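You operate a simulated robot arm through the tools that you are given. There is no shell and no other tool. Be economical: measure what you need, move in short steps, check, and stop when the job is done.

You are at the controls of a simulated two-armed robot. One attempt, no reset.

## Task
Open the grey drawer, put the black bush in the inside of the grey drawer and shut the drawer again. Then take the short grey bar and leave it in the red tray. Then lift the narrow lid open. Do these in the order given.

It is judged by the outcome, as a careful person would: the job done as asked, and still so three seconds after it is handed in. It fails if anything else is knocked over, pushed out of place, dropped, spilled or broken. A push-on lid holds only when it is set on centred and level and pressed home; a screw cap is set on level and turned clockwise until tight.

## Robot
Two 7-joint arms with three-finger grippers on one trunk, on a base that drives. Base frame: it is fixed to the floor where the robot stands at the start and does not move with it; the origin is under the middle of the robot, x ahead of it, y to its left, z up. Lengths are in mm, angles in rad, forces in N, time in s.
The left shoulder is at the start at [55, 154, 960], the right one opposite. With the tool pointing down near the work surface each hand reaches from about 100 to 540 mm from the robot's upright axis, wherever it stands, measured 20 degrees to its own side. Places, roughly: black bush (4x4x3 cm) [600, 300, 400]; grey drawer [700, 100, 600]; inside of the grey drawer [800, 100, 600]; narrow lid [-300, -4200, 1100]; red tray [1250, -750, 750]. Payload 2.69 kg a hand.
The TCP of each hand is the grasp point between the finger pads, 29 mm short of the fingertips. In the tool frame z runs along the fingers and y along their closing line. Largest opening 120 mm; the body of the gripper starts 78 mm behind the TCP.
Orientation is that of the tool frame in the base frame, as a unit quaternion [x, y, z, w]. With the fingers straight down and closing along the base's y, the tool's x points along the base's -x, its y along +y and its z along -z.

## Interface
- The arms move only by the tool apply_moves. It takes "left_targets", "right_targets" or both (then of equal length, played together; a hand with none holds still); each is a list of rows, each an object of numbers (a shift or turn left out is 0, a gripper value left out holds the last): "tx", "ty", "tz": the shift along the tool's x, y, z in mm; "wx", "wy", "wz": the turn, a rotation vector about the tool's x, y, z in rad; "gripper": the opening, from 0 (shut) to 1 (fully open). In form: [{"tx": .., "ty": .., "tz": .., "wx": .., "wy": .., "wz": .., "gripper": ..}, ...]. A call has 1 to 10 rows; each row is the pose to reach, as a shift and turn from the pose commanded when the call began, along the tool's axes at that moment. A row lasts 0.2 s, in which the tool goes at most 50 mm and 0.15 rad; a call with a longer step from one row to the next is refused whole, and so is a gripper value outside its range. Where a pose cannot be reached the arm comes as near as it can. A force on the tool above 40 N (or 10 N above the force at the start of the call, whichever is more), or a blocked arm, ends the call early, and 0.2 s more pass. Each finger halts on what it meets, pressing with about 20 N; the grip force reading is that of the motor and also rises with nothing between the fingers. The clock runs only during rows and for 0.2 s after the last one: add rows that repeat a pose to give the fingers time. The reply holds the time, the measured pose of the TCP, the force on the tool along the base axes, the opening and the grip force, in the units named above and with some noise, with the torque about the TCP (base axes, N m) and any sound that the robot's microphone picked up.
- Cameras (640 x 400 px; columns grow to the right, rows downward): "scene" is now at [169.3, 12.3, 1101.4]; the picture's right is [0.14, -0.99, 0.00], its down [-0.61, -0.08, -0.79] and it looks along [0.78, 0.11, -0.61] (base axes); focal length 214 px, centre (320, 200). "left" rides on the left gripper at [63, 0, -104] in its tool frame; the picture's right is [-0.01, 1.00, 0.00], its down [-0.83, 0.00, -0.56] and it looks along [-0.56, 0.00, 0.83] (tool axes); focal length 275 px, centre (320, 200). "right" rides on the right gripper at [63, 0, -104] in its tool frame; the picture's right is [0.00, 1.00, 0.00], its down [-0.83, 0.00, -0.56] and it looks along [-0.56, 0.00, 0.83] (tool axes); focal length 275 px, centre (320, 200). There is no depth. A picture from a camera that has moved, and an enlarged one, comes with that camera's place and axes in the base frame and with its lens.
- capture(camera): a new picture of that camera. No time passes.
- raise_lower(by): slides the trunk up (or, below 0, down) by that many mm; the arms and the scene camera ride with it, the base frame stays. It gives what a move gives, with no picture.
- roll_base(legs): drives the robot by 1 to 6 legs, each [ahead, left, turn to the left] in mm, mm and rad, along the robot's own axes; the way and the turn of a leg run together, so that a leg with both is an arc; at most 1500 mm and 3.142 rad a leg. The arms and the cameras ride along, it lands a little off, and it stops where it bumps. It gives what a move gives.
- pan_tilt(pan, tilt): turns the head with the scene camera to pan (to the left, within 1.396 rad either way) and tilt (down, from -0.506 to 1.204), counted from straight ahead of the robot. It gives what a move gives.
- inspect(camera, box): a new picture of the part [left, top, right, bottom] of that camera's present view, enlarged. No time passes.
- finish_job(): hands the job in; it is judged then, once.

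Work in short steps. Places have to be worked out from the pictures, the camera data and where the tool is seen: move nearer, look again, correct. Check each grasp and each placing, and mend what went wrong. You have 165 turns and 130 pictures in all, those below and enlarged ones among them. Open the grippers and draw the arms clear of the work before you hand the job in, unless the task says otherwise.

The tools are called after "Call:" as a command line: name --argument value ..., lists and objects as JSON in quotes. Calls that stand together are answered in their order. apply_moves: Moves the arms, as the interface text tells. Its arguments: {"type":"object","properties":{"left_targets":{"type":"array"},"right_targets":{"type":"array"}},"required":[]} The other tools are called the same way: raise_lower (by) slides the trunk up or down; roll_base (legs) drives the base; pan_tilt (pan, tilt) turns the head that bears the scene camera; capture (camera) takes a picture; inspect (camera, box) takes an enlarged picture of a part of a camera's view; finish_job () hands the job in.

At the start:

```text
t: 0.0
left_ee_pos: [377.4, 348.9, 875.4]
left_orientation: [-0.002, 1.0, -0.002, -0.001]
left_contact_force: [0.2, 0.4, -0.7]
left_wrist_torque: [0.02, 0.01, 0.01]
left_width: 120.1
left_gripper_force: 0.0
right_ee_pos: [465.6, -43.8, 824.1]
right_orientation: [0.0, 1.0, 0.0, 0.0]
right_contact_force: [0.5, 1.0, -0.6]
right_wrist_torque: [0.01, -0.03, -0.03]
right_width: 120.0
right_gripper_force: 0.0
trunk travel left (down, up): [-332.0, 106.0]
robot x, y, heading: [-0.1, 0.1, 0.003]
head pan, tilt: [0.34, 1.201]
```

scene: 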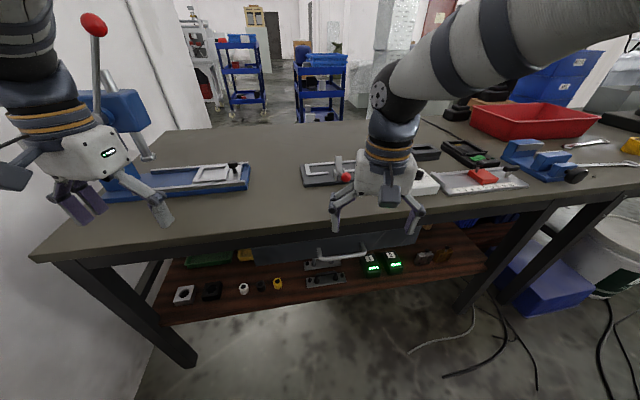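
right: 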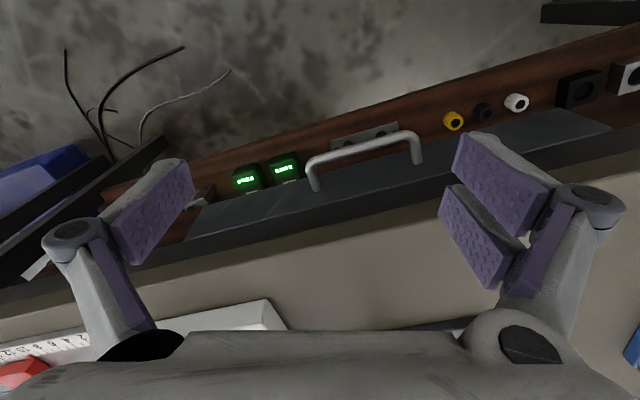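
left: 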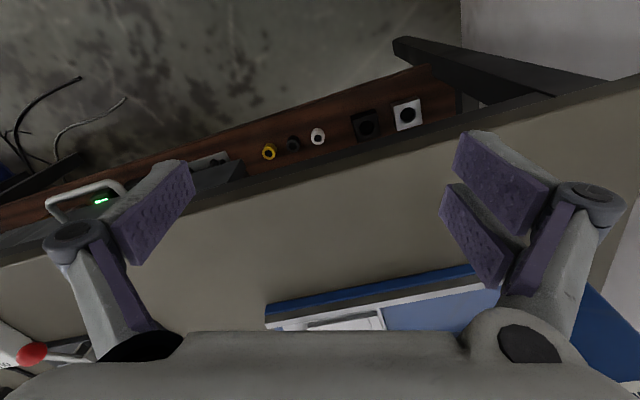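

The bench has a shelf below with the bush on it, and the drawer hangs under the bench top. I'll look at enlarged views first.

Call:
inspect --camera "scene" --box '[140, 220, 460, 320]'

Call:
inspect --camera "scene" --box '[290, 90, 640, 220]'

Call:
inspect --camera "left" --box '[200, 60, 480, 200]'

```text
2.00 times, centred on (300, 270) of scene
camera zoom: at [169.3, 12.3, 1101.4], right [0.14, -0.99, 0.0], down [-0.61, -0.08, -0.79], along [0.78, 0.11, -0.61], focal length 429 px, centre (360, 60)
```

zoom: 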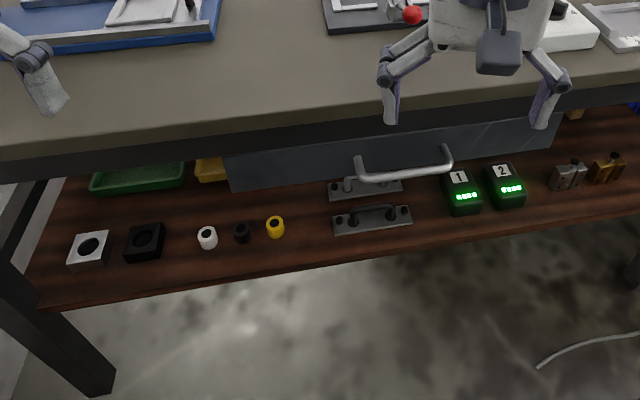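

```text
1.83 times, centred on (465, 155) of scene
camera zoom: at [169.3, 12.3, 1101.4], right [0.14, -0.99, 0.0], down [-0.61, -0.08, -0.79], along [0.78, 0.11, -0.61], focal length 392 px, centre (55, 282)
```

zoom: 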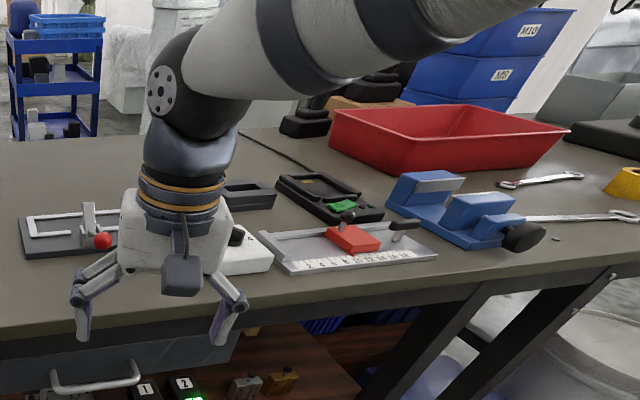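

```text
2.29 times, centred on (340, 130) of left
camera zoom: at [314.4, 349.7, 978.0], right [0.0, 1.0, 0.0], down [0.83, 0.0, 0.56], along [0.56, 0.0, -0.83], focal length 629 px, centre (274, 360)
```

zoom: 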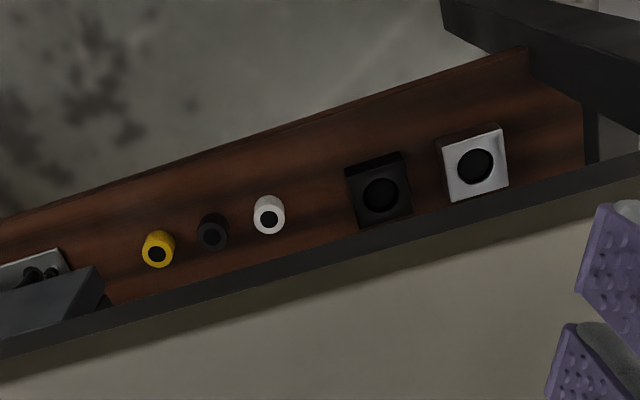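

The bush is the small black ring at about (575, 290, 350) on the lower shelf, under the bench top. Triangulation puts the handle at about (516, 3, 669), and the bench is rotated about 0.28 rad from me. I'll back off, then turn to face it squarely.

Call:
roll_base --legs '[[-350, 0, 0], [0, 0, 0.27]]'

Call:
pan_tilt --pan 0 --tilt 0.6

Call:
capture --camera "scene"

```text
t: 3.2
left_ee_pos: [-79.1, 436.5, 874.1]
left_orientation: [-0.138, 0.99, -0.003, 0.001]
left_contact_force: [-0.2, 0.3, 0.5]
left_wrist_torque: [0.0, 0.0, -0.02]
left_width: 120.0
left_gripper_force: 0.1
right_ee_pos: [110.8, 81.6, 824.9]
right_orientation: [-0.136, 0.991, 0.0, 0.001]
right_contact_force: [-0.2, 0.3, 0.5]
right_wrist_torque: [0.0, -0.01, 0.01]
right_width: 119.8
right_gripper_force: 0.2
trunk travel left (down, up): [-332.0, 106.0]
robot x, y, heading: [-349.5, 0.3, 0.268]
head pan, tilt: [0.34, 1.201]
```

```text
t: 4.2
left_ee_pos: [-79.7, 436.7, 875.2]
left_orientation: [-0.137, 0.991, -0.003, 0.001]
left_contact_force: [-0.6, -0.2, -0.2]
left_wrist_torque: [0.01, 0.03, 0.0]
left_width: 120.0
left_gripper_force: 0.1
right_ee_pos: [112.1, 82.2, 824.7]
right_orientation: [-0.134, 0.991, 0.0, 0.001]
right_contact_force: [0.0, -0.2, 0.6]
right_wrist_torque: [0.01, 0.0, -0.02]
right_width: 120.2
right_gripper_force: 0.1
trunk travel left (down, up): [-332.0, 106.0]
robot x, y, heading: [-351.8, 1.3, 0.274]
head pan, tilt: [0.0, 0.6]
```

```text
123 pictures are left
camera scene: at [-184.2, 46.1, 1106.5], right [0.27, -0.96, 0.0], down [-0.54, -0.15, -0.82], along [0.79, 0.22, -0.57], focal length 214 px, centre (320, 200)
```

scene: 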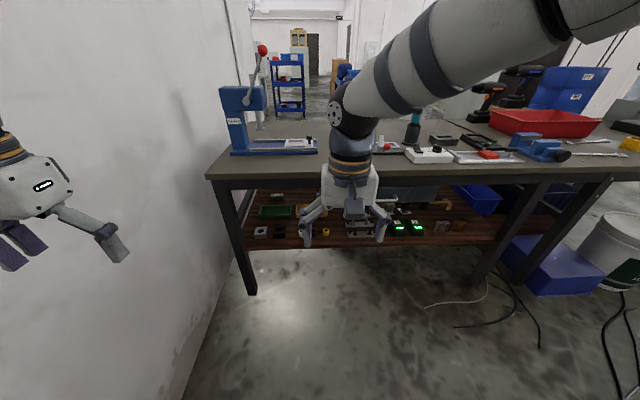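

The bench edge slopes slightly, so its normal is at a heading of about 0.338. I'll turn a little further and lower the trunk to look at the drawer and shelf from a lower angle.

Call:
roll_base --legs '[[0, 0, 0.064]]'

Call:
raise_lower --by -230

Call:
capture --camera "scene"

Call:
capture --camera "right"

```text
t: 5.0
left_ee_pos: [-108.3, 452.9, 874.6]
left_orientation: [-0.17, 0.985, -0.004, 0.001]
left_contact_force: [0.0, 0.6, -0.4]
left_wrist_torque: [-0.01, 0.01, -0.01]
left_width: 119.8
left_gripper_force: 0.0
right_ee_pos: [105.3, 110.5, 825.3]
right_orientation: [-0.167, 0.986, 0.0, 0.001]
right_contact_force: [-0.2, -0.3, 0.1]
right_wrist_torque: [0.01, -0.01, 0.03]
right_width: 120.2
right_gripper_force: 0.0
trunk travel left (down, up): [-332.0, 106.0]
robot x, y, heading: [-347.4, -1.7, 0.334]
head pan, tilt: [0.0, 0.6]
```

```text
t: 7.4
left_ee_pos: [-94.0, 459.0, 562.2]
left_orientation: [-0.168, 0.977, -0.025, -0.127]
left_contact_force: [-0.9, -0.8, -0.5]
left_wrist_torque: [-0.03, -0.03, -0.01]
left_width: 119.7
left_gripper_force: 0.1
right_ee_pos: [105.8, 112.2, 595.5]
right_orientation: [-0.166, 0.986, 0.0, 0.0]
right_contact_force: [0.4, 0.5, -0.4]
right_wrist_torque: [0.0, -0.01, 0.0]
right_width: 119.8
right_gripper_force: 0.0
trunk travel left (down, up): [-102.0, 336.0]
robot x, y, heading: [-349.6, 3.3, 0.331]
head pan, tilt: [0.0, 0.6]
```

```text
122 pictures are left
camera scene: at [-120.9, 79.6, 861.7], right [0.33, -0.94, 0.0], down [-0.53, -0.19, -0.83], along [0.78, 0.27, -0.56], focal length 214 px, centre (320, 200)
```

scene: 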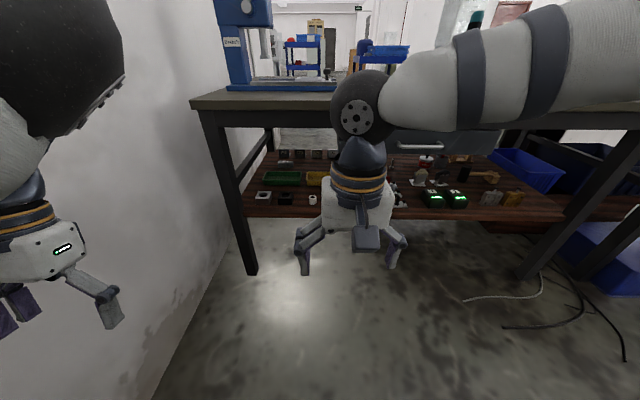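

```text
121 pictures are left
camera right: at [45.3, 90.7, 700.6], right [-0.33, 0.94, 0.0], down [0.78, 0.28, 0.56], along [0.53, 0.19, -0.83], focal length 275 px, centre (320, 200)
```

right: 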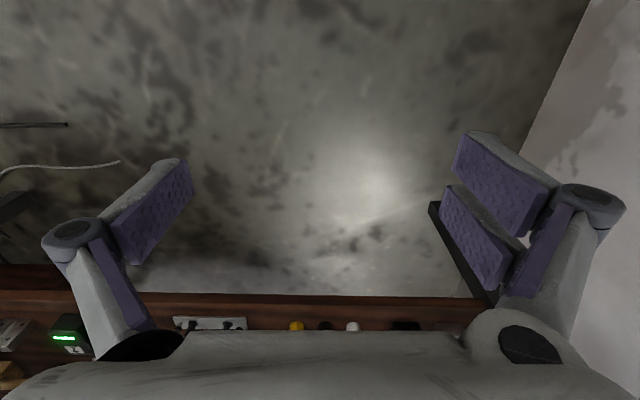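

Lowering also shifted the torso forward and tilted the left hand; no forces are showing. I'll rotate the right hand to point horizontally at the drawer with its fingers closing vertically, in free space.

Call:
apply_moves --right_targets '[{"wx": 0.0866, "wy": -0.0866, "wz": -0.0866, "tz": -7}, {"wx": 0.173, "wy": -0.173, "wz": -0.173, "tz": -14}, {"wx": 0.2596, "wy": -0.2596, "wz": -0.2596, "tz": -21}, {"wx": 0.346, "wy": -0.346, "wz": -0.346, "tz": -28}, {"wx": 0.432, "wy": -0.432, "wz": -0.432, "tz": -35}, {"wx": 0.518, "wy": -0.518, "wz": -0.518, "tz": -42}, {"wx": 0.604, "wy": -0.604, "wz": -0.604, "tz": -49}, {"wx": 0.69, "wy": -0.69, "wz": -0.69, "tz": -56}, {"wx": 0.776, "wy": -0.776, "wz": -0.776, "tz": -63}, {"wx": 0.862, "wy": -0.862, "wz": -0.862, "tz": -70}]'

Call:
capture --camera "scene"

```text
t: 9.6
left_ee_pos: [-92.6, 457.2, 562.1]
left_orientation: [-0.168, 0.977, -0.025, -0.126]
left_contact_force: [0.3, -0.2, -0.5]
left_wrist_torque: [-0.01, 0.02, -0.01]
left_width: 120.1
left_gripper_force: 0.1
right_ee_pos: [105.8, 110.9, 665.7]
right_orientation: [-0.509, 0.658, -0.322, 0.452]
right_contact_force: [0.0, -0.4, -0.5]
right_wrist_torque: [0.01, 0.0, -0.01]
right_width: 120.3
right_gripper_force: 0.1
trunk travel left (down, up): [-102.0, 336.0]
robot x, y, heading: [-348.6, 2.5, 0.335]
head pan, tilt: [0.0, 0.6]
```

```text
120 pictures are left
camera scene: at [-120.8, 79.7, 861.6], right [0.33, -0.94, 0.0], down [-0.53, -0.19, -0.83], along [0.78, 0.27, -0.56], focal length 214 px, centre (320, 200)
```

scene: 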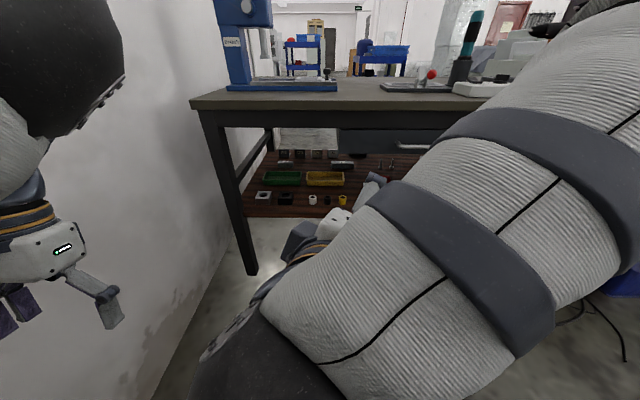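

The pose is reached, so I'll finish the rotation.

Call:
apply_moves --right_targets '[{"wx": 0.0866, "wy": -0.0866, "wz": -0.0866}, {"wx": 0.173, "wy": -0.173, "wz": -0.173}, {"wx": 0.2596, "wy": -0.2596, "wz": -0.2596}, {"wx": 0.346, "wy": -0.346, "wz": -0.346}]'

Call:
capture --camera "right"

Call:
capture --camera "scene"

```text
t: 10.6
left_ee_pos: [-92.4, 458.0, 561.5]
left_orientation: [-0.168, 0.977, -0.025, -0.127]
left_contact_force: [-0.2, 0.1, 0.3]
left_wrist_torque: [0.01, -0.03, 0.0]
left_width: 120.0
left_gripper_force: 0.0
right_ee_pos: [109.7, 114.2, 644.8]
right_orientation: [0.576, -0.409, 0.41, -0.576]
right_contact_force: [-1.1, 1.0, 0.0]
right_wrist_torque: [-0.01, -0.05, 0.04]
right_width: 120.3
right_gripper_force: 0.1
right hand out of reach, approached as far as the arm can: row 4
trunk travel left (down, up): [-102.0, 336.0]
robot x, y, heading: [-350.7, 0.3, 0.334]
head pan, tilt: [0.0, 0.6]
```

```text
119 pictures are left
camera right: at [32.3, 20.5, 645.3], right [0.0, 0.0, -1.0], down [-0.8, 0.6, 0.0], along [0.6, 0.8, 0.0], focal length 275 px, centre (320, 200)
```

right: 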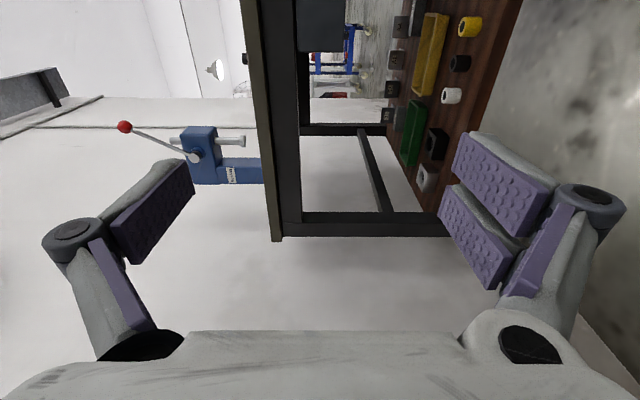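

```text
118 pictures are left
camera scene: at [-120.7, 79.7, 861.6], right [0.33, -0.94, 0.0], down [-0.53, -0.19, -0.83], along [0.78, 0.27, -0.56], focal length 214 px, centre (320, 200)
```

scene: 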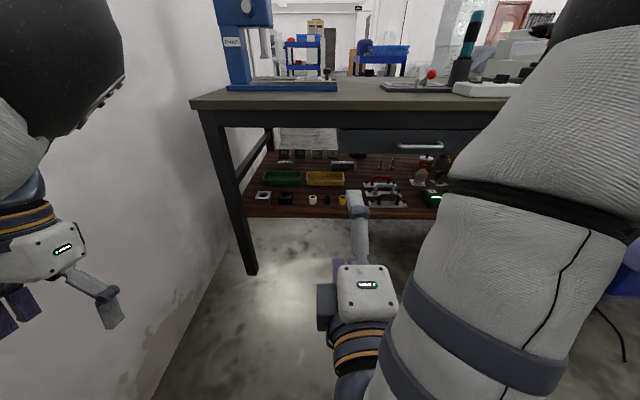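

The bush triangulates to (559, 285, 379) and the handle to about (516, 5, 660), which is 820 ahead and 281 to the right of the robot. I'll shift the right hand to that side before driving in.

Call:
apply_moves --right_targets '[{"tx": 40, "tz": -8}, {"tx": 80, "tz": -16}, {"tx": 120, "tz": -24}, {"tx": 160, "tz": -32}, {"tx": 200, "tz": -40}, {"tx": 236, "tz": -40}]'

Call:
capture --camera "right"

Call:
capture --camera "scene"

```text
t: 12.0
left_ee_pos: [-92.6, 459.1, 561.5]
left_orientation: [-0.168, 0.977, -0.025, -0.126]
left_contact_force: [-0.1, -0.7, 0.5]
left_wrist_torque: [0.03, -0.02, -0.03]
left_width: 119.9
left_gripper_force: 0.1
right_ee_pos: [205.4, -70.9, 585.6]
right_orientation: [-0.569, 0.411, -0.416, 0.578]
right_contact_force: [-0.1, 0.1, 0.8]
right_wrist_torque: [-0.03, 0.0, -0.01]
right_width: 120.0
right_gripper_force: 0.0
right hand out of reach, approached as far as the arm can: row 1, 2, 3, 4, 5, 6
trunk travel left (down, up): [-102.0, 336.0]
robot x, y, heading: [-350.9, -0.9, 0.334]
head pan, tilt: [0.0, 0.6]
```

```text
117 pictures are left
camera right: at [126.0, -162.6, 585.7], right [0.02, 0.0, -1.0], down [-0.79, 0.62, -0.01], along [0.62, 0.79, 0.01], focal length 275 px, centre (320, 200)
```

right: 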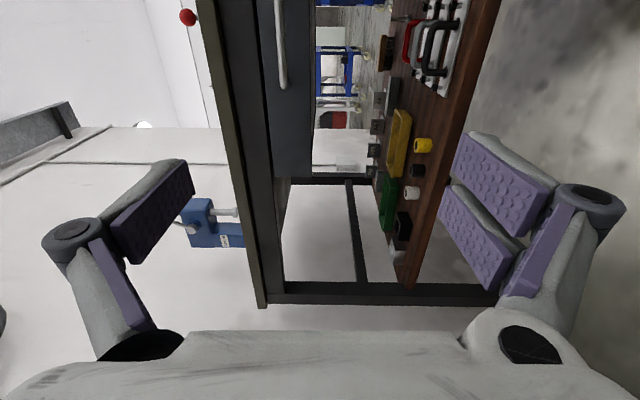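

```text
116 pictures are left
camera scene: at [-121.1, 79.9, 861.7], right [0.33, -0.94, 0.0], down [-0.53, -0.19, -0.83], along [0.78, 0.27, -0.56], focal length 214 px, centre (320, 200)
```

scene: 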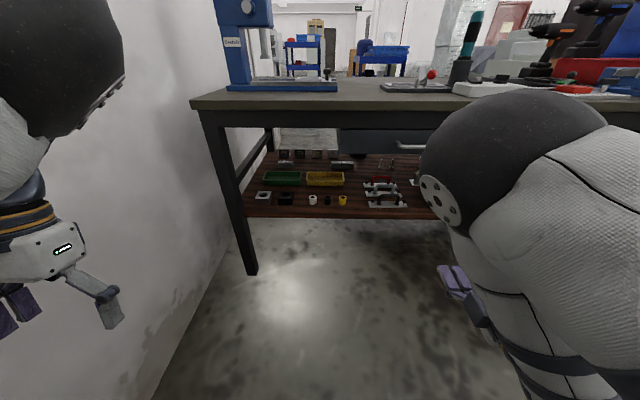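

The reach limit probably comes from the arm being too folded with the tool horizontal. I'll extend forward and up.

Call:
apply_moves --right_targets '[{"tz": 40, "tx": 10}, {"tz": 80, "tx": 20}, {"tz": 120, "tx": 40}]'

```text
t: 12.8
left_ee_pos: [-93.2, 458.0, 561.1]
left_orientation: [-0.168, 0.977, -0.025, -0.128]
left_contact_force: [0.2, 0.2, 0.1]
left_wrist_torque: [-0.01, 0.0, -0.01]
left_width: 120.2
left_gripper_force: 0.0
right_ee_pos: [324.6, -65.2, 541.6]
right_orientation: [-0.56, 0.411, -0.425, 0.581]
right_contact_force: [0.3, 0.2, -0.6]
right_wrist_torque: [0.03, -0.03, 0.0]
right_width: 119.9
right_gripper_force: 0.0
right hand out of reach, approached as far as the arm can: row 1, 2, 3
trunk travel left (down, up): [-102.0, 336.0]
robot x, y, heading: [-348.6, 2.4, 0.336]
head pan, tilt: [0.0, 0.6]
```

Height keeps dropping, so this wrist roll is at a joint limit. I'll roll the tool the other way, toward camera-left, while drawing back a little.

Call:
apply_moves --right_targets '[{"wz": 0.15, "tz": -10}, {"wz": 0.3, "tz": -20}, {"wz": 0.45, "tz": -30}, {"wz": 0.6, "tz": -40}, {"wz": 0.75, "tz": -50}, {"wz": 0.9, "tz": -60}, {"wz": 1.05, "tz": -60}, {"wz": 1.2, "tz": -60}, {"wz": 1.35, "tz": -60}, {"wz": 1.5, "tz": -60}]'

Call:
apply_moves --right_targets '[{"wz": 0.15}, {"wz": 0.3}, {"wz": 0.45}, {"wz": 0.6}, {"wz": 0.75}, {"wz": 0.9}, {"wz": 1.05}, {"wz": 1.2}, {"wz": 1.35}, {"wz": 1.5}]'

Call:
capture --camera "scene"

```text
t: 15.0
left_ee_pos: [-93.7, 458.5, 562.5]
left_orientation: [-0.169, 0.977, -0.025, -0.126]
left_contact_force: [0.6, 0.1, 0.3]
left_wrist_torque: [0.01, -0.02, -0.02]
left_width: 119.9
left_gripper_force: 0.1
right_ee_pos: [227.7, 27.5, 553.5]
right_orientation: [-0.129, 0.697, 0.064, 0.702]
right_contact_force: [-0.5, -0.5, -1.4]
right_wrist_torque: [-0.01, 0.01, -0.01]
right_width: 120.0
right_gripper_force: 0.0
right hand out of reach, approached as far as the arm can: row 1, 2, 3, 4, 5, 6, 7, 8, 9, 10
trunk travel left (down, up): [-102.0, 336.0]
robot x, y, heading: [-349.6, -2.5, 0.336]
head pan, tilt: [0.0, 0.6]
```

```text
t: 17.2
left_ee_pos: [-92.7, 457.1, 561.5]
left_orientation: [-0.169, 0.977, -0.024, -0.126]
left_contact_force: [-0.6, -0.5, -0.7]
left_wrist_torque: [-0.01, 0.01, 0.0]
left_width: 120.0
left_gripper_force: 0.1
right_ee_pos: [234.1, 26.0, 748.3]
right_orientation: [0.392, 0.627, 0.499, 0.452]
right_contact_force: [0.1, 0.2, 0.4]
right_wrist_torque: [0.01, 0.05, -0.04]
right_width: 120.0
right_gripper_force: 0.1
right hand out of reach, approached as far as the arm can: row 1, 2, 3, 4, 5, 6, 7, 8, 9, 10
trunk travel left (down, up): [-102.0, 336.0]
robot x, y, heading: [-350.0, -3.5, 0.333]
head pan, tilt: [0.0, 0.6]
```

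```text
115 pictures are left
camera scene: at [-120.7, 79.5, 861.6], right [0.33, -0.94, 0.0], down [-0.53, -0.19, -0.83], along [0.78, 0.27, -0.56], focal length 214 px, centre (320, 200)
```

scene: 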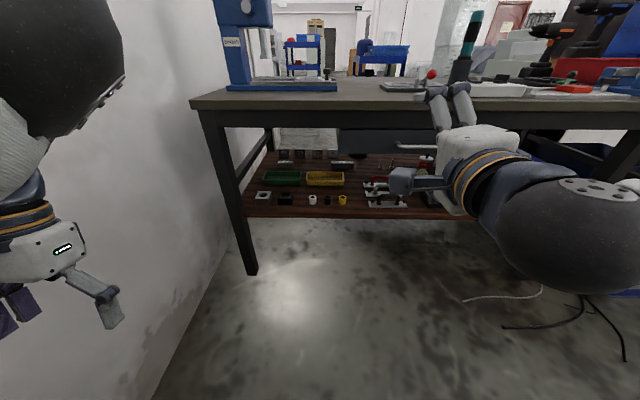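

The tool is now horizontal with y up and the TCP at z=748. I'll move it right and slightly forward to see how it tracks.

Call:
apply_moves --right_targets '[{"tx": -40, "tz": 0}, {"tx": -80, "tz": 0}, {"tx": -80, "tz": 0}]'

```text
t: 18.0
left_ee_pos: [-94.1, 458.4, 562.2]
left_orientation: [-0.169, 0.977, -0.025, -0.126]
left_contact_force: [0.9, 0.9, 0.1]
left_wrist_torque: [0.01, 0.0, 0.0]
left_width: 120.1
left_gripper_force: 0.0
right_ee_pos: [257.6, -48.0, 763.3]
right_orientation: [0.391, 0.628, 0.499, 0.452]
right_contact_force: [0.0, -0.1, 0.3]
right_wrist_torque: [0.01, 0.01, 0.02]
right_width: 119.9
right_gripper_force: 0.0
trunk travel left (down, up): [-102.0, 336.0]
robot x, y, heading: [-347.8, 2.9, 0.326]
head pan, tilt: [0.0, 0.6]
```

It's reachable now. I'll correct the small tilt and go down about 90 mm.

Call:
apply_moves --right_targets '[{"tx": -10, "ty": -30, "tz": 3, "wx": -0.05, "wy": 0.025, "wz": 0.088}, {"tx": -20, "ty": -60, "tz": 6, "wx": -0.099, "wy": 0.051, "wz": 0.176}, {"tx": -24, "ty": -90, "tz": 9, "wx": -0.099, "wy": 0.051, "wz": 0.176}]'

Call:
capture --camera "right"

```text
t: 18.8
left_ee_pos: [-92.4, 458.5, 561.5]
left_orientation: [-0.168, 0.977, -0.025, -0.127]
left_contact_force: [0.0, 0.9, -0.4]
left_wrist_torque: [-0.05, 0.0, 0.0]
left_width: 120.0
left_gripper_force: 0.0
right_ee_pos: [255.9, -86.1, 778.9]
right_orientation: [0.41, 0.578, 0.575, 0.408]
right_contact_force: [-0.4, 0.2, 0.3]
right_wrist_torque: [-0.02, -0.02, 0.01]
right_width: 119.9
right_gripper_force: 0.0
right hand out of reach, approached as far as the arm can: row 1, 2, 3
trunk travel left (down, up): [-102.0, 336.0]
robot x, y, heading: [-351.5, 0.5, 0.332]
head pan, tilt: [0.0, 0.6]
```

```text
114 pictures are left
camera right: at [137.2, -60.8, 780.7], right [0.0, 0.0, 1.0], down [-0.25, -0.97, 0.01], along [0.97, -0.25, 0.0], focal length 275 px, centre (320, 200)
```

right: 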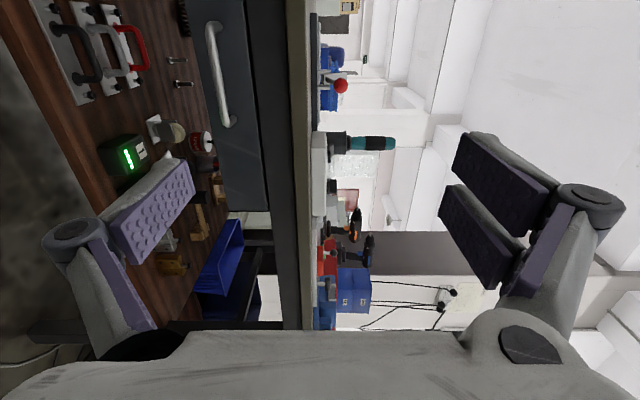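

The hand bottoms out at z≈779 here. The handle, from three views, is at about (518, 6, 654), so I'll lower the trunk a further 95 mm to reach it.

Call:
raise_lower --by -95

Call:
apply_moves --right_targets '[{"ty": -20, "wx": 0.1}, {"ty": -40, "wx": 0.2}, {"ty": -60, "wx": 0.3}]'

Call:
capture --camera "scene"

```text
t: 20.1
left_ee_pos: [-83.1, 463.5, 453.9]
left_orientation: [-0.167, 0.973, -0.032, -0.158]
left_contact_force: [-1.0, 0.4, 0.0]
left_wrist_torque: [0.01, -0.02, -0.03]
left_width: 120.0
left_gripper_force: 0.0
right_ee_pos: [274.9, -79.7, 675.0]
right_orientation: [0.416, 0.588, 0.565, 0.401]
right_contact_force: [0.5, -0.3, 0.5]
right_wrist_torque: [-0.02, -0.01, 0.0]
right_width: 119.9
right_gripper_force: 0.0
trunk travel left (down, up): [-7.0, 431.0]
robot x, y, heading: [-345.9, 1.3, 0.336]
head pan, tilt: [0.0, 0.6]
```

```text
t: 20.9
left_ee_pos: [-82.0, 463.6, 455.3]
left_orientation: [-0.167, 0.973, -0.032, -0.157]
left_contact_force: [0.4, -0.3, 0.3]
left_wrist_torque: [-0.01, -0.01, -0.01]
left_width: 119.9
left_gripper_force: 0.1
right_ee_pos: [274.2, -80.4, 614.7]
right_orientation: [0.472, 0.665, 0.472, 0.334]
right_contact_force: [0.7, 0.3, 0.2]
right_wrist_torque: [0.03, -0.02, -0.01]
right_width: 119.8
right_gripper_force: 0.0
trunk travel left (down, up): [-7.0, 431.0]
robot x, y, heading: [-348.1, -1.4, 0.333]
head pan, tilt: [0.0, 0.6]
```

```text
113 pictures are left
camera scene: at [-93.6, 89.1, 768.0], right [0.33, -0.94, 0.0], down [-0.53, -0.19, -0.83], along [0.78, 0.27, -0.56], focal length 214 px, centre (320, 200)
```

scene: 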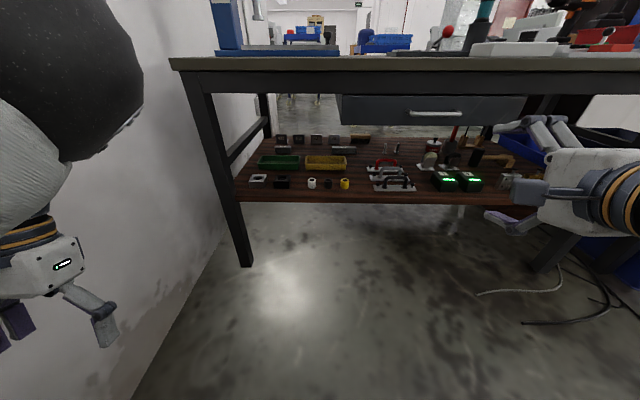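

Tilted down about 0.35 rad, the hand reaches easily and is laterally in line with the handle. The handle is 259 ahead and 39 up, so I'll drive forward 150 and raise the hand.

Call:
roll_base --legs '[[150, 0, 0]]'

Call:
apply_moves --right_targets '[{"ty": 18, "tz": -7}, {"ty": 37, "tz": -13}]'

Call:
capture --camera "right"

Call:
capture --camera "scene"

```text
t: 22.3
left_ee_pos: [61.2, 512.3, 454.0]
left_orientation: [-0.168, 0.973, -0.032, -0.158]
left_contact_force: [-0.5, 0.8, 0.1]
left_wrist_torque: [0.01, 0.0, 0.01]
left_width: 119.9
left_gripper_force: 0.0
right_ee_pos: [416.1, -32.1, 616.0]
right_orientation: [0.472, 0.666, 0.471, 0.335]
right_contact_force: [0.0, 0.0, 0.1]
right_wrist_torque: [0.01, 0.03, -0.01]
right_width: 120.2
right_gripper_force: 0.1
trunk travel left (down, up): [-7.0, 431.0]
robot x, y, heading: [-210.8, 47.3, 0.335]
head pan, tilt: [0.0, 0.6]
```

```text
t: 22.9
left_ee_pos: [61.3, 511.3, 454.5]
left_orientation: [-0.168, 0.973, -0.032, -0.158]
left_contact_force: [0.5, 0.8, -0.5]
left_wrist_torque: [-0.04, -0.03, 0.0]
left_width: 120.1
left_gripper_force: 0.0
right_ee_pos: [414.1, -30.7, 655.2]
right_orientation: [0.473, 0.665, 0.471, 0.335]
right_contact_force: [-0.9, -0.7, 0.0]
right_wrist_torque: [0.03, 0.01, 0.02]
right_width: 120.1
right_gripper_force: 0.0
trunk travel left (down, up): [-7.0, 431.0]
robot x, y, heading: [-206.2, 53.2, 0.333]
head pan, tilt: [0.0, 0.6]
```

```text
112 pictures are left
camera right: at [302.2, -3.5, 690.7], right [0.31, 0.11, 0.94], down [-0.22, -0.96, 0.19], along [0.92, -0.27, -0.27], focal length 275 px, centre (320, 200)
```

right: 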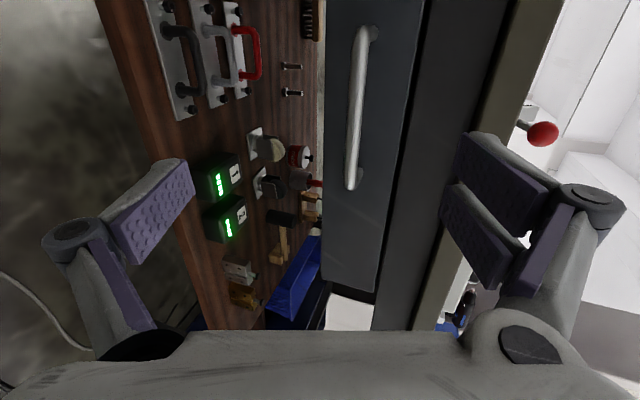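

```text
111 pictures are left
camera scene: at [48.7, 138.0, 768.0], right [0.33, -0.95, 0.0], down [-0.53, -0.18, -0.83], along [0.78, 0.27, -0.56], focal length 214 px, centre (320, 200)
```

scene: 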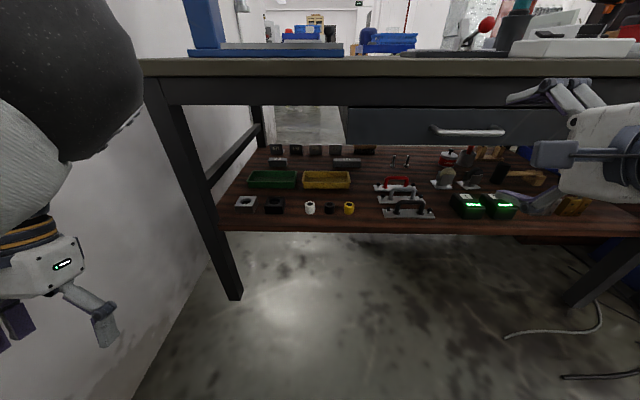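

The refined handle centre is about (496, 11, 654), so from the TCP it is 91 ahead and 12 left. I'll half-close the fingers and advance most of the way.

Call:
apply_moves --right_targets '[{"tx": 6, "gripper": 0.45}, {"tx": 12, "ty": 5, "tz": 14}, {"tx": 12, "ty": 12, "tz": 33}, {"tx": 12, "ty": 18, "tz": 52}, {"tx": 12, "ty": 18, "tz": 52}]'

Call:
capture --camera "right"

Call:
capture --camera "scene"

```text
t: 24.1
left_ee_pos: [60.2, 512.9, 454.5]
left_orientation: [-0.167, 0.973, -0.032, -0.157]
left_contact_force: [-0.1, 0.0, 0.1]
left_wrist_torque: [-0.04, 0.0, 0.0]
left_width: 120.2
left_gripper_force: 0.1
right_ee_pos: [465.7, 0.2, 653.4]
right_orientation: [0.472, 0.666, 0.471, 0.334]
right_contact_force: [0.1, -0.6, 0.1]
right_wrist_torque: [0.04, -0.02, 0.01]
right_width: 54.0
right_gripper_force: 0.0
trunk travel left (down, up): [-7.0, 431.0]
robot x, y, heading: [-205.2, 49.6, 0.332]
head pan, tilt: [0.0, 0.6]
```

```text
110 pictures are left
camera right: at [350.5, 26.1, 690.0], right [0.31, 0.11, 0.94], down [-0.22, -0.96, 0.19], along [0.92, -0.27, -0.27], focal length 275 px, centre (320, 200)
```

right: 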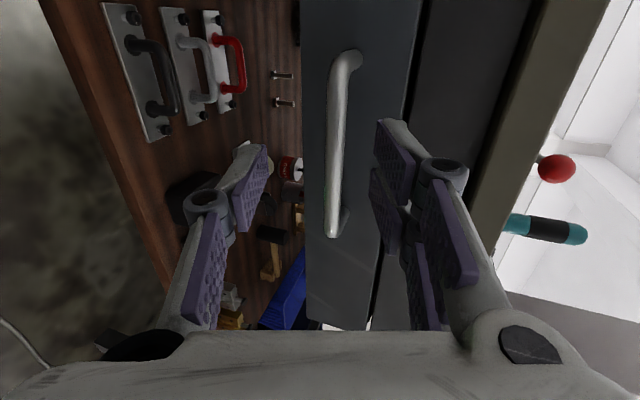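

```text
109 pictures are left
camera scene: at [48.7, 138.0, 768.0], right [0.33, -0.95, 0.0], down [-0.53, -0.18, -0.83], along [0.78, 0.27, -0.56], focal length 214 px, centre (320, 200)
```

scene: 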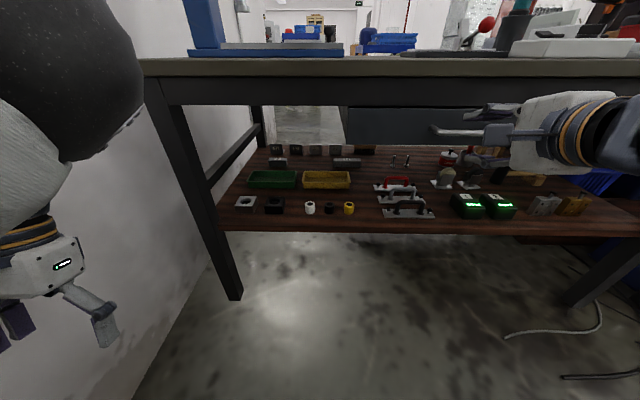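

The bar sits about 12 mm toward the upper finger and 45–65 mm ahead along the tool. I'll centre on it and advance partway.

Call:
apply_moves --right_targets '[{"ty": 6, "tz": 10}, {"ty": 12, "tz": 22}, {"ty": 12, "tz": 35}, {"ty": 12, "tz": 35}]'

Call:
capture --camera "right"

Call:
inspect --camera "scene" --box '[400, 60, 640, 210]'

```text
t: 25.1
left_ee_pos: [59.4, 513.0, 454.4]
left_orientation: [-0.167, 0.973, -0.031, -0.158]
left_contact_force: [0.2, -0.4, -0.8]
left_wrist_torque: [-0.01, -0.01, -0.03]
left_width: 120.1
left_gripper_force: 0.1
right_ee_pos: [498.8, 10.2, 654.5]
right_orientation: [0.472, 0.665, 0.472, 0.335]
right_contact_force: [-0.5, 0.7, -0.5]
right_wrist_torque: [0.0, -0.05, -0.01]
right_width: 54.0
right_gripper_force: 0.1
trunk travel left (down, up): [-7.0, 431.0]
robot x, y, heading: [-209.7, 52.2, 0.33]
head pan, tilt: [0.0, 0.6]
```

```text
108 pictures are left
camera right: at [385.6, 38.1, 689.4], right [0.31, 0.11, 0.94], down [-0.22, -0.96, 0.19], along [0.92, -0.27, -0.27], focal length 275 px, centre (320, 200)
```

right: 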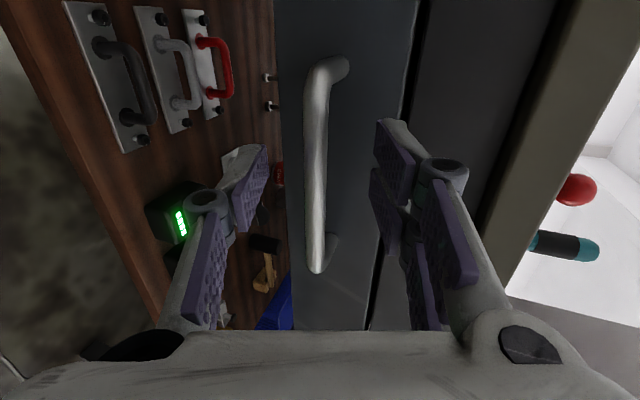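

```text
2.67 times, centred on (520, 135) of scene
camera zoom: at [48.7, 138.0, 768.0], right [0.33, -0.95, 0.0], down [-0.53, -0.18, -0.83], along [0.78, 0.27, -0.56], focal length 572 px, centre (-213, 373)
```

zoom: 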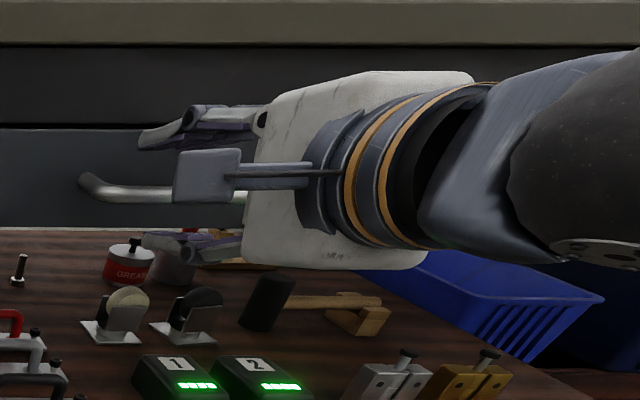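

The bar is centred between the fingers, with its depth still uncertain at 0–70 mm ahead. I'll advance along the tool axis, watching the force.

Call:
apply_moves --right_targets '[{"tz": 8, "tx": -5}, {"tz": 16, "tx": -10}, {"tz": 24, "tx": -10}, {"tz": 30, "tx": -10}, {"tz": 30, "tx": -10}]'

Call:
capture --camera "right"

```text
t: 26.3
left_ee_pos: [59.7, 512.7, 453.8]
left_orientation: [-0.167, 0.973, -0.031, -0.157]
left_contact_force: [0.1, 0.0, 0.4]
left_wrist_torque: [0.01, 0.01, 0.01]
left_width: 120.2
left_gripper_force: 0.0
right_ee_pos: [529.5, 10.8, 644.3]
right_orientation: [0.473, 0.665, 0.471, 0.335]
right_contact_force: [-8.3, -3.5, 3.9]
right_wrist_torque: [0.03, -0.32, -0.1]
right_width: 61.8
right_gripper_force: 2.4
trunk travel left (down, up): [-7.0, 431.0]
robot x, y, heading: [-208.2, 48.3, 0.333]
head pan, tilt: [0.0, 0.6]
```

```text
106 pictures are left
camera right: at [415.3, 38.1, 679.5], right [0.31, 0.11, 0.94], down [-0.22, -0.96, 0.19], along [0.92, -0.27, -0.27], focal length 275 px, centre (320, 200)
```

right: 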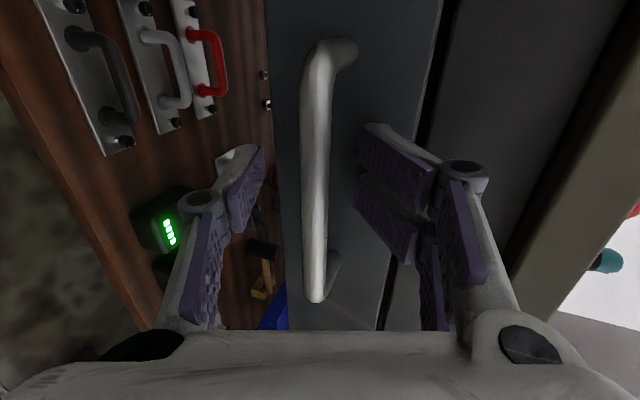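

The upper fingertip touches the drawer face (9 N), so the bar should be between the fingers. I'll back off 4 mm and close.

Call:
apply_moves --right_targets '[{"tz": -4, "ty": -2}, {"tz": -4, "ty": -2, "gripper": 0}, {"tz": -4, "ty": -2, "gripper": 0}, {"tz": -4, "ty": -2, "gripper": 0}]'

Call:
capture --camera "right"

```text
t: 27.3
left_ee_pos: [60.9, 512.5, 454.6]
left_orientation: [-0.168, 0.973, -0.031, -0.157]
left_contact_force: [0.4, -0.4, 0.1]
left_wrist_torque: [0.0, 0.01, 0.01]
left_width: 119.8
left_gripper_force: 0.1
right_ee_pos: [525.4, 9.0, 642.8]
right_orientation: [0.472, 0.666, 0.471, 0.335]
right_contact_force: [-0.2, 0.6, 1.4]
right_wrist_torque: [0.23, 0.06, -0.37]
right_width: 10.4
right_gripper_force: 38.9
trunk travel left (down, up): [-7.0, 431.0]
robot x, y, heading: [-206.0, 48.2, 0.337]
head pan, tilt: [0.0, 0.6]
```

```text
105 pictures are left
camera right: at [411.1, 36.3, 678.8], right [0.31, 0.11, 0.94], down [-0.22, -0.96, 0.19], along [0.92, -0.27, -0.27], focal length 275 px, centre (320, 200)
```

right: 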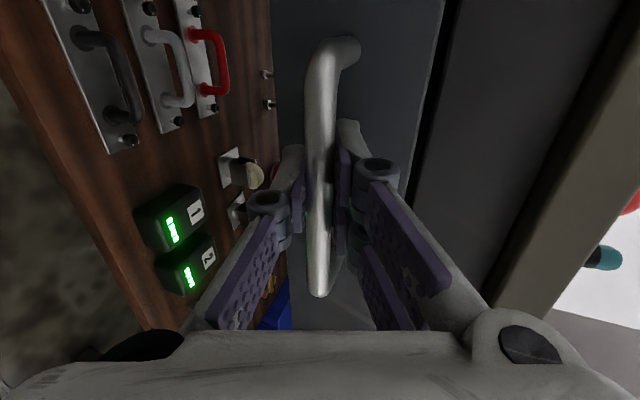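

The bar is gripped (10.4 mm, 39 N). I'll pull the drawer out with the arm, straight along the bench normal.

Call:
apply_moves --right_targets '[{"tz": -9.4, "ty": -3.3}, {"tz": -19, "ty": -6.6}, {"tz": -28, "ty": -10}, {"tz": -38, "ty": -13.2}, {"tz": -47, "ty": -16.5}, {"tz": -57, "ty": -20}, {"tz": -66, "ty": -23}, {"tz": -75, "ty": -26.4}, {"tz": -85, "ty": -30}, {"tz": -94, "ty": -33}]'

Call:
capture --camera "scene"

```text
t: 29.5
left_ee_pos: [60.3, 513.4, 453.7]
left_orientation: [-0.168, 0.973, -0.033, -0.157]
left_contact_force: [-0.5, -1.2, -0.3]
left_wrist_torque: [0.04, 0.01, 0.04]
left_width: 120.3
left_gripper_force: 0.0
right_ee_pos: [430.9, -22.5, 644.5]
right_orientation: [0.472, 0.667, 0.471, 0.333]
right_contact_force: [-7.6, 22.3, -5.3]
right_wrist_torque: [0.36, 0.14, -0.45]
right_width: 10.5
right_gripper_force: 37.7
trunk travel left (down, up): [-7.0, 431.0]
robot x, y, heading: [-205.8, 44.9, 0.334]
head pan, tilt: [0.0, 0.6]
```

```text
104 pictures are left
camera scene: at [48.5, 139.3, 767.9], right [0.33, -0.94, 0.0], down [-0.53, -0.19, -0.82], along [0.78, 0.27, -0.57], focal length 214 px, centre (320, 200)
```

scene: 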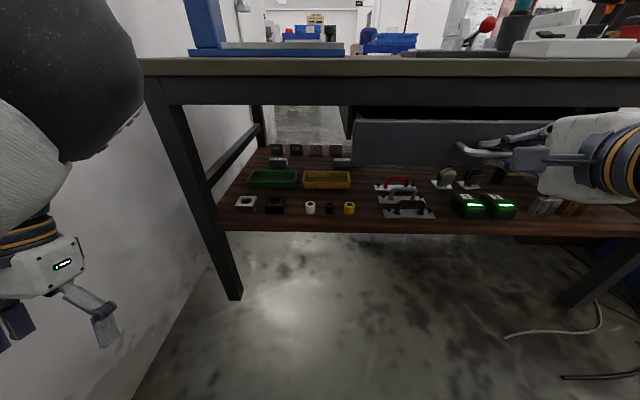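

The drawer slid about 100 mm but shows a side load of about 23 N toward the left, so its axis is slightly off my line. I'll continue with leftward relief.

Call:
apply_moves --right_targets '[{"tx": 3}, {"tx": 5}, {"tx": 6, "tz": -10, "ty": -3.3}, {"tx": 7, "tz": -20, "ty": -6.6}, {"tx": 8, "tz": -30, "ty": -10}, {"tx": 8, "tz": -30, "ty": -10}]'

```text
t: 30.9
left_ee_pos: [61.3, 510.9, 455.8]
left_orientation: [-0.167, 0.973, -0.03, -0.157]
left_contact_force: [-0.2, -0.5, -0.2]
left_wrist_torque: [0.02, -0.01, 0.01]
left_width: 120.1
left_gripper_force: 0.1
right_ee_pos: [401.1, -31.6, 642.8]
right_orientation: [0.477, 0.662, 0.47, 0.338]
right_contact_force: [10.7, -29.0, -7.7]
right_wrist_torque: [-0.12, -0.01, -0.03]
right_width: 10.8
right_gripper_force: 37.4
trunk travel left (down, up): [-7.0, 431.0]
robot x, y, heading: [-209.3, 48.6, 0.333]
head pan, tilt: [0.0, 0.6]
```

I overcorrected, so I'll relieve half of it. The drawer axis works out to a heading of about 0.316. Then I'll pull 35 mm more.

Call:
apply_moves --right_targets '[{"tx": -2}, {"tx": -4.5}, {"tx": -4.2, "tz": -12, "ty": -4}, {"tx": -4, "tz": -23, "ty": -8}, {"tx": -3.8, "tz": -34, "ty": -12}, {"tx": -3.8, "tz": -34, "ty": -12}]'

Call:
capture --camera "scene"

```text
t: 32.1
left_ee_pos: [61.2, 512.7, 454.7]
left_orientation: [-0.168, 0.973, -0.031, -0.158]
left_contact_force: [-0.1, -0.4, -0.1]
left_wrist_torque: [-0.02, 0.02, 0.01]
left_width: 119.9
left_gripper_force: 0.0
right_ee_pos: [391.5, -33.0, 643.6]
right_orientation: [0.473, 0.672, 0.466, 0.327]
right_contact_force: [0.1, 0.2, -8.7]
right_wrist_torque: [0.54, 0.19, 0.05]
right_width: 10.3
right_gripper_force: 38.2
right hand out of reach, approached as far as the arm can: row 3, 4, 5, 6
trunk travel left (down, up): [-7.0, 431.0]
robot x, y, heading: [-208.6, 46.7, 0.335]
head pan, tilt: [0.0, 0.6]
stopped in row 6 (right hand): the force on the tool passed its limit at 43 N (the readings are from after the stop); the commanded pose is now the measured one
```

```text
103 pictures are left
camera scene: at [48.6, 138.7, 768.0], right [0.33, -0.94, 0.0], down [-0.53, -0.19, -0.82], along [0.78, 0.27, -0.57], focal length 214 px, centre (320, 200)
```

scene: 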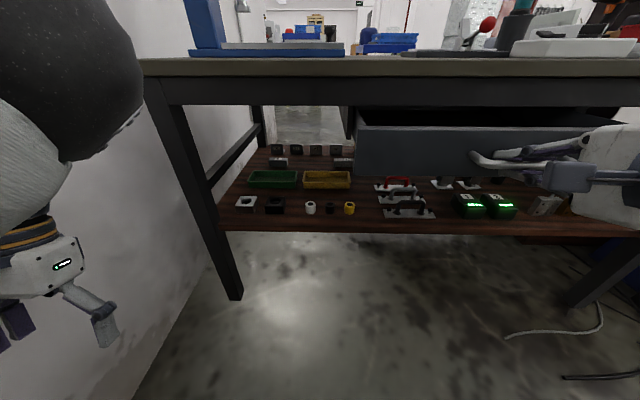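

The arm is at its folding limit with the drawer about 140 mm open. I'll pull 45 mm more with the base, then release and back away.

Call:
roll_base --legs '[[-45, 0, 0]]'

Call:
apply_moves --right_targets '[{"gripper": 0.4}, {"gripper": 0.4}, {"gripper": 0.4}]'

Call:
capture --camera "scene"

Call:
capture --camera "right"

```text
t: 33.0
left_ee_pos: [17.7, 498.1, 453.2]
left_orientation: [-0.169, 0.973, -0.031, -0.157]
left_contact_force: [0.3, -0.7, -0.1]
left_wrist_torque: [0.0, -0.01, 0.02]
left_width: 120.2
left_gripper_force: 0.1
right_ee_pos: [349.8, -46.6, 644.3]
right_orientation: [0.472, 0.672, 0.467, 0.327]
right_contact_force: [-3.4, 8.7, -17.0]
right_wrist_torque: [0.47, 0.15, -0.28]
right_width: 10.6
right_gripper_force: 37.5
trunk travel left (down, up): [-7.0, 431.0]
robot x, y, heading: [-250.2, 33.7, 0.334]
head pan, tilt: [0.0, 0.6]
```

```text
t: 33.8
left_ee_pos: [17.5, 497.4, 453.7]
left_orientation: [-0.169, 0.972, -0.032, -0.158]
left_contact_force: [0.1, 0.0, 0.0]
left_wrist_torque: [0.0, 0.02, -0.03]
left_width: 119.9
left_gripper_force: 0.0
right_ee_pos: [348.8, -47.5, 643.8]
right_orientation: [0.472, 0.672, 0.467, 0.327]
right_contact_force: [-0.3, -0.3, -0.4]
right_wrist_torque: [0.04, -0.01, 0.01]
right_width: 48.0
right_gripper_force: 0.1
trunk travel left (down, up): [-7.0, 431.0]
robot x, y, heading: [-249.5, 34.9, 0.334]
head pan, tilt: [0.0, 0.6]
```

```text
102 pictures are left
camera scene: at [5.8, 124.1, 768.0], right [0.33, -0.94, 0.0], down [-0.53, -0.19, -0.83], along [0.78, 0.27, -0.56], focal length 214 px, centre (320, 200)
```

scene: 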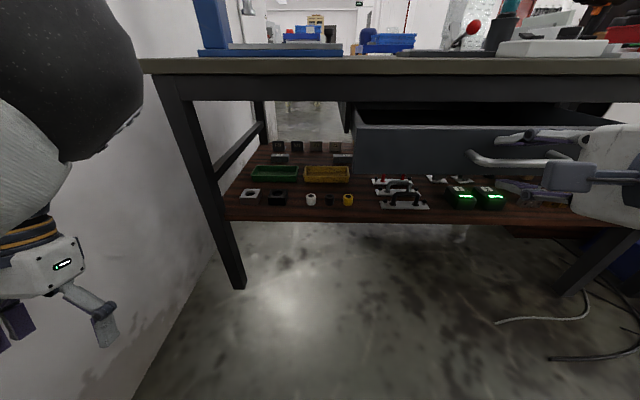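

```text
101 pictures are left
camera right: at [235.3, -21.0, 681.3], right [0.33, 0.12, 0.94], down [-0.21, -0.96, 0.2], along [0.92, -0.26, -0.29], focal length 275 px, centre (320, 200)
```

right: 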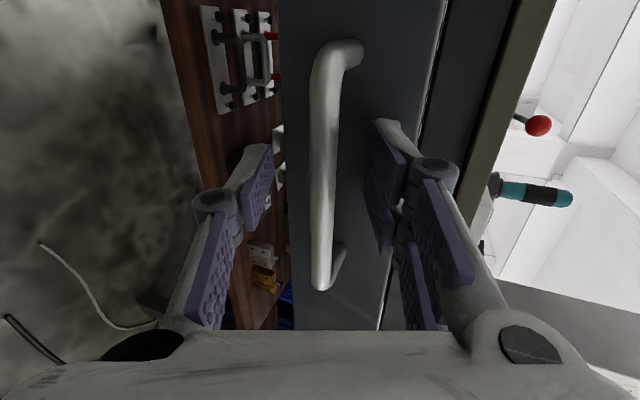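

The drawer is now about 185 mm open and the handle is released. I'll back off and fold the right hand into a tool-down pose near the body so it doesn't hit the drawer when I drive in for the bush.

Call:
roll_base --legs '[[-130, 0, 0]]'

Call:
apply_moves --right_targets '[{"wx": 0.073, "wy": 0.072, "wz": -0.104, "ty": -12, "tz": -14}, {"wx": 0.146, "wy": 0.143, "wz": -0.207, "ty": -24, "tz": -28}, {"wx": 0.219, "wy": 0.215, "wz": -0.311, "ty": -36, "tz": -42}, {"wx": 0.292, "wy": 0.287, "wz": -0.415, "ty": -48, "tz": -56}, {"wx": 0.365, "wy": 0.359, "wz": -0.518, "ty": -60, "tz": -70}, {"wx": 0.438, "wy": 0.431, "wz": -0.622, "ty": -72, "tz": -84}, {"wx": 0.51, "wy": 0.502, "wz": -0.726, "ty": -84, "tz": -98}, {"wx": 0.583, "wy": 0.574, "wz": -0.83, "ty": -96, "tz": -112}, {"wx": 0.656, "wy": 0.646, "wz": -0.933, "ty": -108, "tz": -126}, {"wx": 0.729, "wy": 0.718, "wz": -1.037, "ty": -120, "tz": -140}]'

Call:
apply_moves --right_targets '[{"wx": 0.073, "wy": 0.072, "wz": -0.104}, {"wx": 0.146, "wy": 0.143, "wz": -0.207}, {"wx": 0.219, "wy": 0.215, "wz": -0.311}]'

Call:
capture --camera "scene"

```text
t: 35.1
left_ee_pos: [-104.8, 456.3, 454.5]
left_orientation: [-0.167, 0.973, -0.031, -0.157]
left_contact_force: [-0.7, 0.3, 0.7]
left_wrist_torque: [0.0, -0.02, 0.0]
left_width: 120.3
left_gripper_force: 0.1
right_ee_pos: [225.6, -91.3, 644.1]
right_orientation: [0.473, 0.672, 0.467, 0.328]
right_contact_force: [0.2, -0.5, 0.0]
right_wrist_torque: [0.0, 0.02, 0.02]
right_width: 47.8
right_gripper_force: 0.0
trunk travel left (down, up): [-7.0, 431.0]
robot x, y, heading: [-372.4, -8.4, 0.333]
head pan, tilt: [0.0, 0.6]
```

```text
t: 37.3
left_ee_pos: [-104.9, 455.7, 454.3]
left_orientation: [-0.169, 0.972, -0.032, -0.158]
left_contact_force: [0.1, 0.6, 0.4]
left_wrist_torque: [-0.02, 0.02, 0.01]
left_width: 120.0
left_gripper_force: 0.1
right_ee_pos: [63.2, -149.5, 580.7]
right_orientation: [-0.012, 0.988, 0.124, 0.087]
right_contact_force: [-0.4, 0.0, 0.2]
right_wrist_torque: [0.02, 0.0, 0.0]
right_width: 48.1
right_gripper_force: 0.0
trunk travel left (down, up): [-7.0, 431.0]
robot x, y, heading: [-373.8, -2.9, 0.338]
head pan, tilt: [0.0, 0.6]
```

```text
t: 38.1
left_ee_pos: [-105.4, 455.9, 453.6]
left_orientation: [-0.168, 0.972, -0.031, -0.158]
left_contact_force: [-0.3, -0.2, 0.5]
left_wrist_torque: [0.03, 0.01, -0.04]
left_width: 120.3
left_gripper_force: 0.1
right_ee_pos: [63.2, -148.8, 579.7]
right_orientation: [-0.167, 0.986, -0.001, 0.0]
right_contact_force: [0.3, -0.5, -0.3]
right_wrist_torque: [0.02, 0.0, -0.01]
right_width: 47.9
right_gripper_force: 0.0
trunk travel left (down, up): [-7.0, 431.0]
robot x, y, heading: [-372.1, -7.1, 0.34]
head pan, tilt: [0.0, 0.6]
```

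```text
100 pictures are left
camera scene: at [-117.1, 81.3, 768.0], right [0.33, -0.94, 0.0], down [-0.53, -0.19, -0.83], along [0.78, 0.27, -0.56], focal length 214 px, centre (320, 200)
```

scene: 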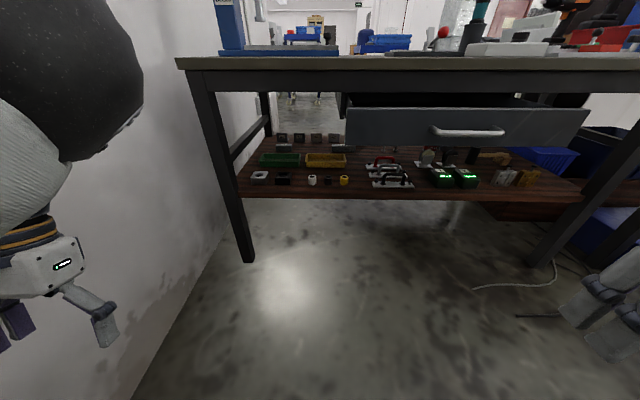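

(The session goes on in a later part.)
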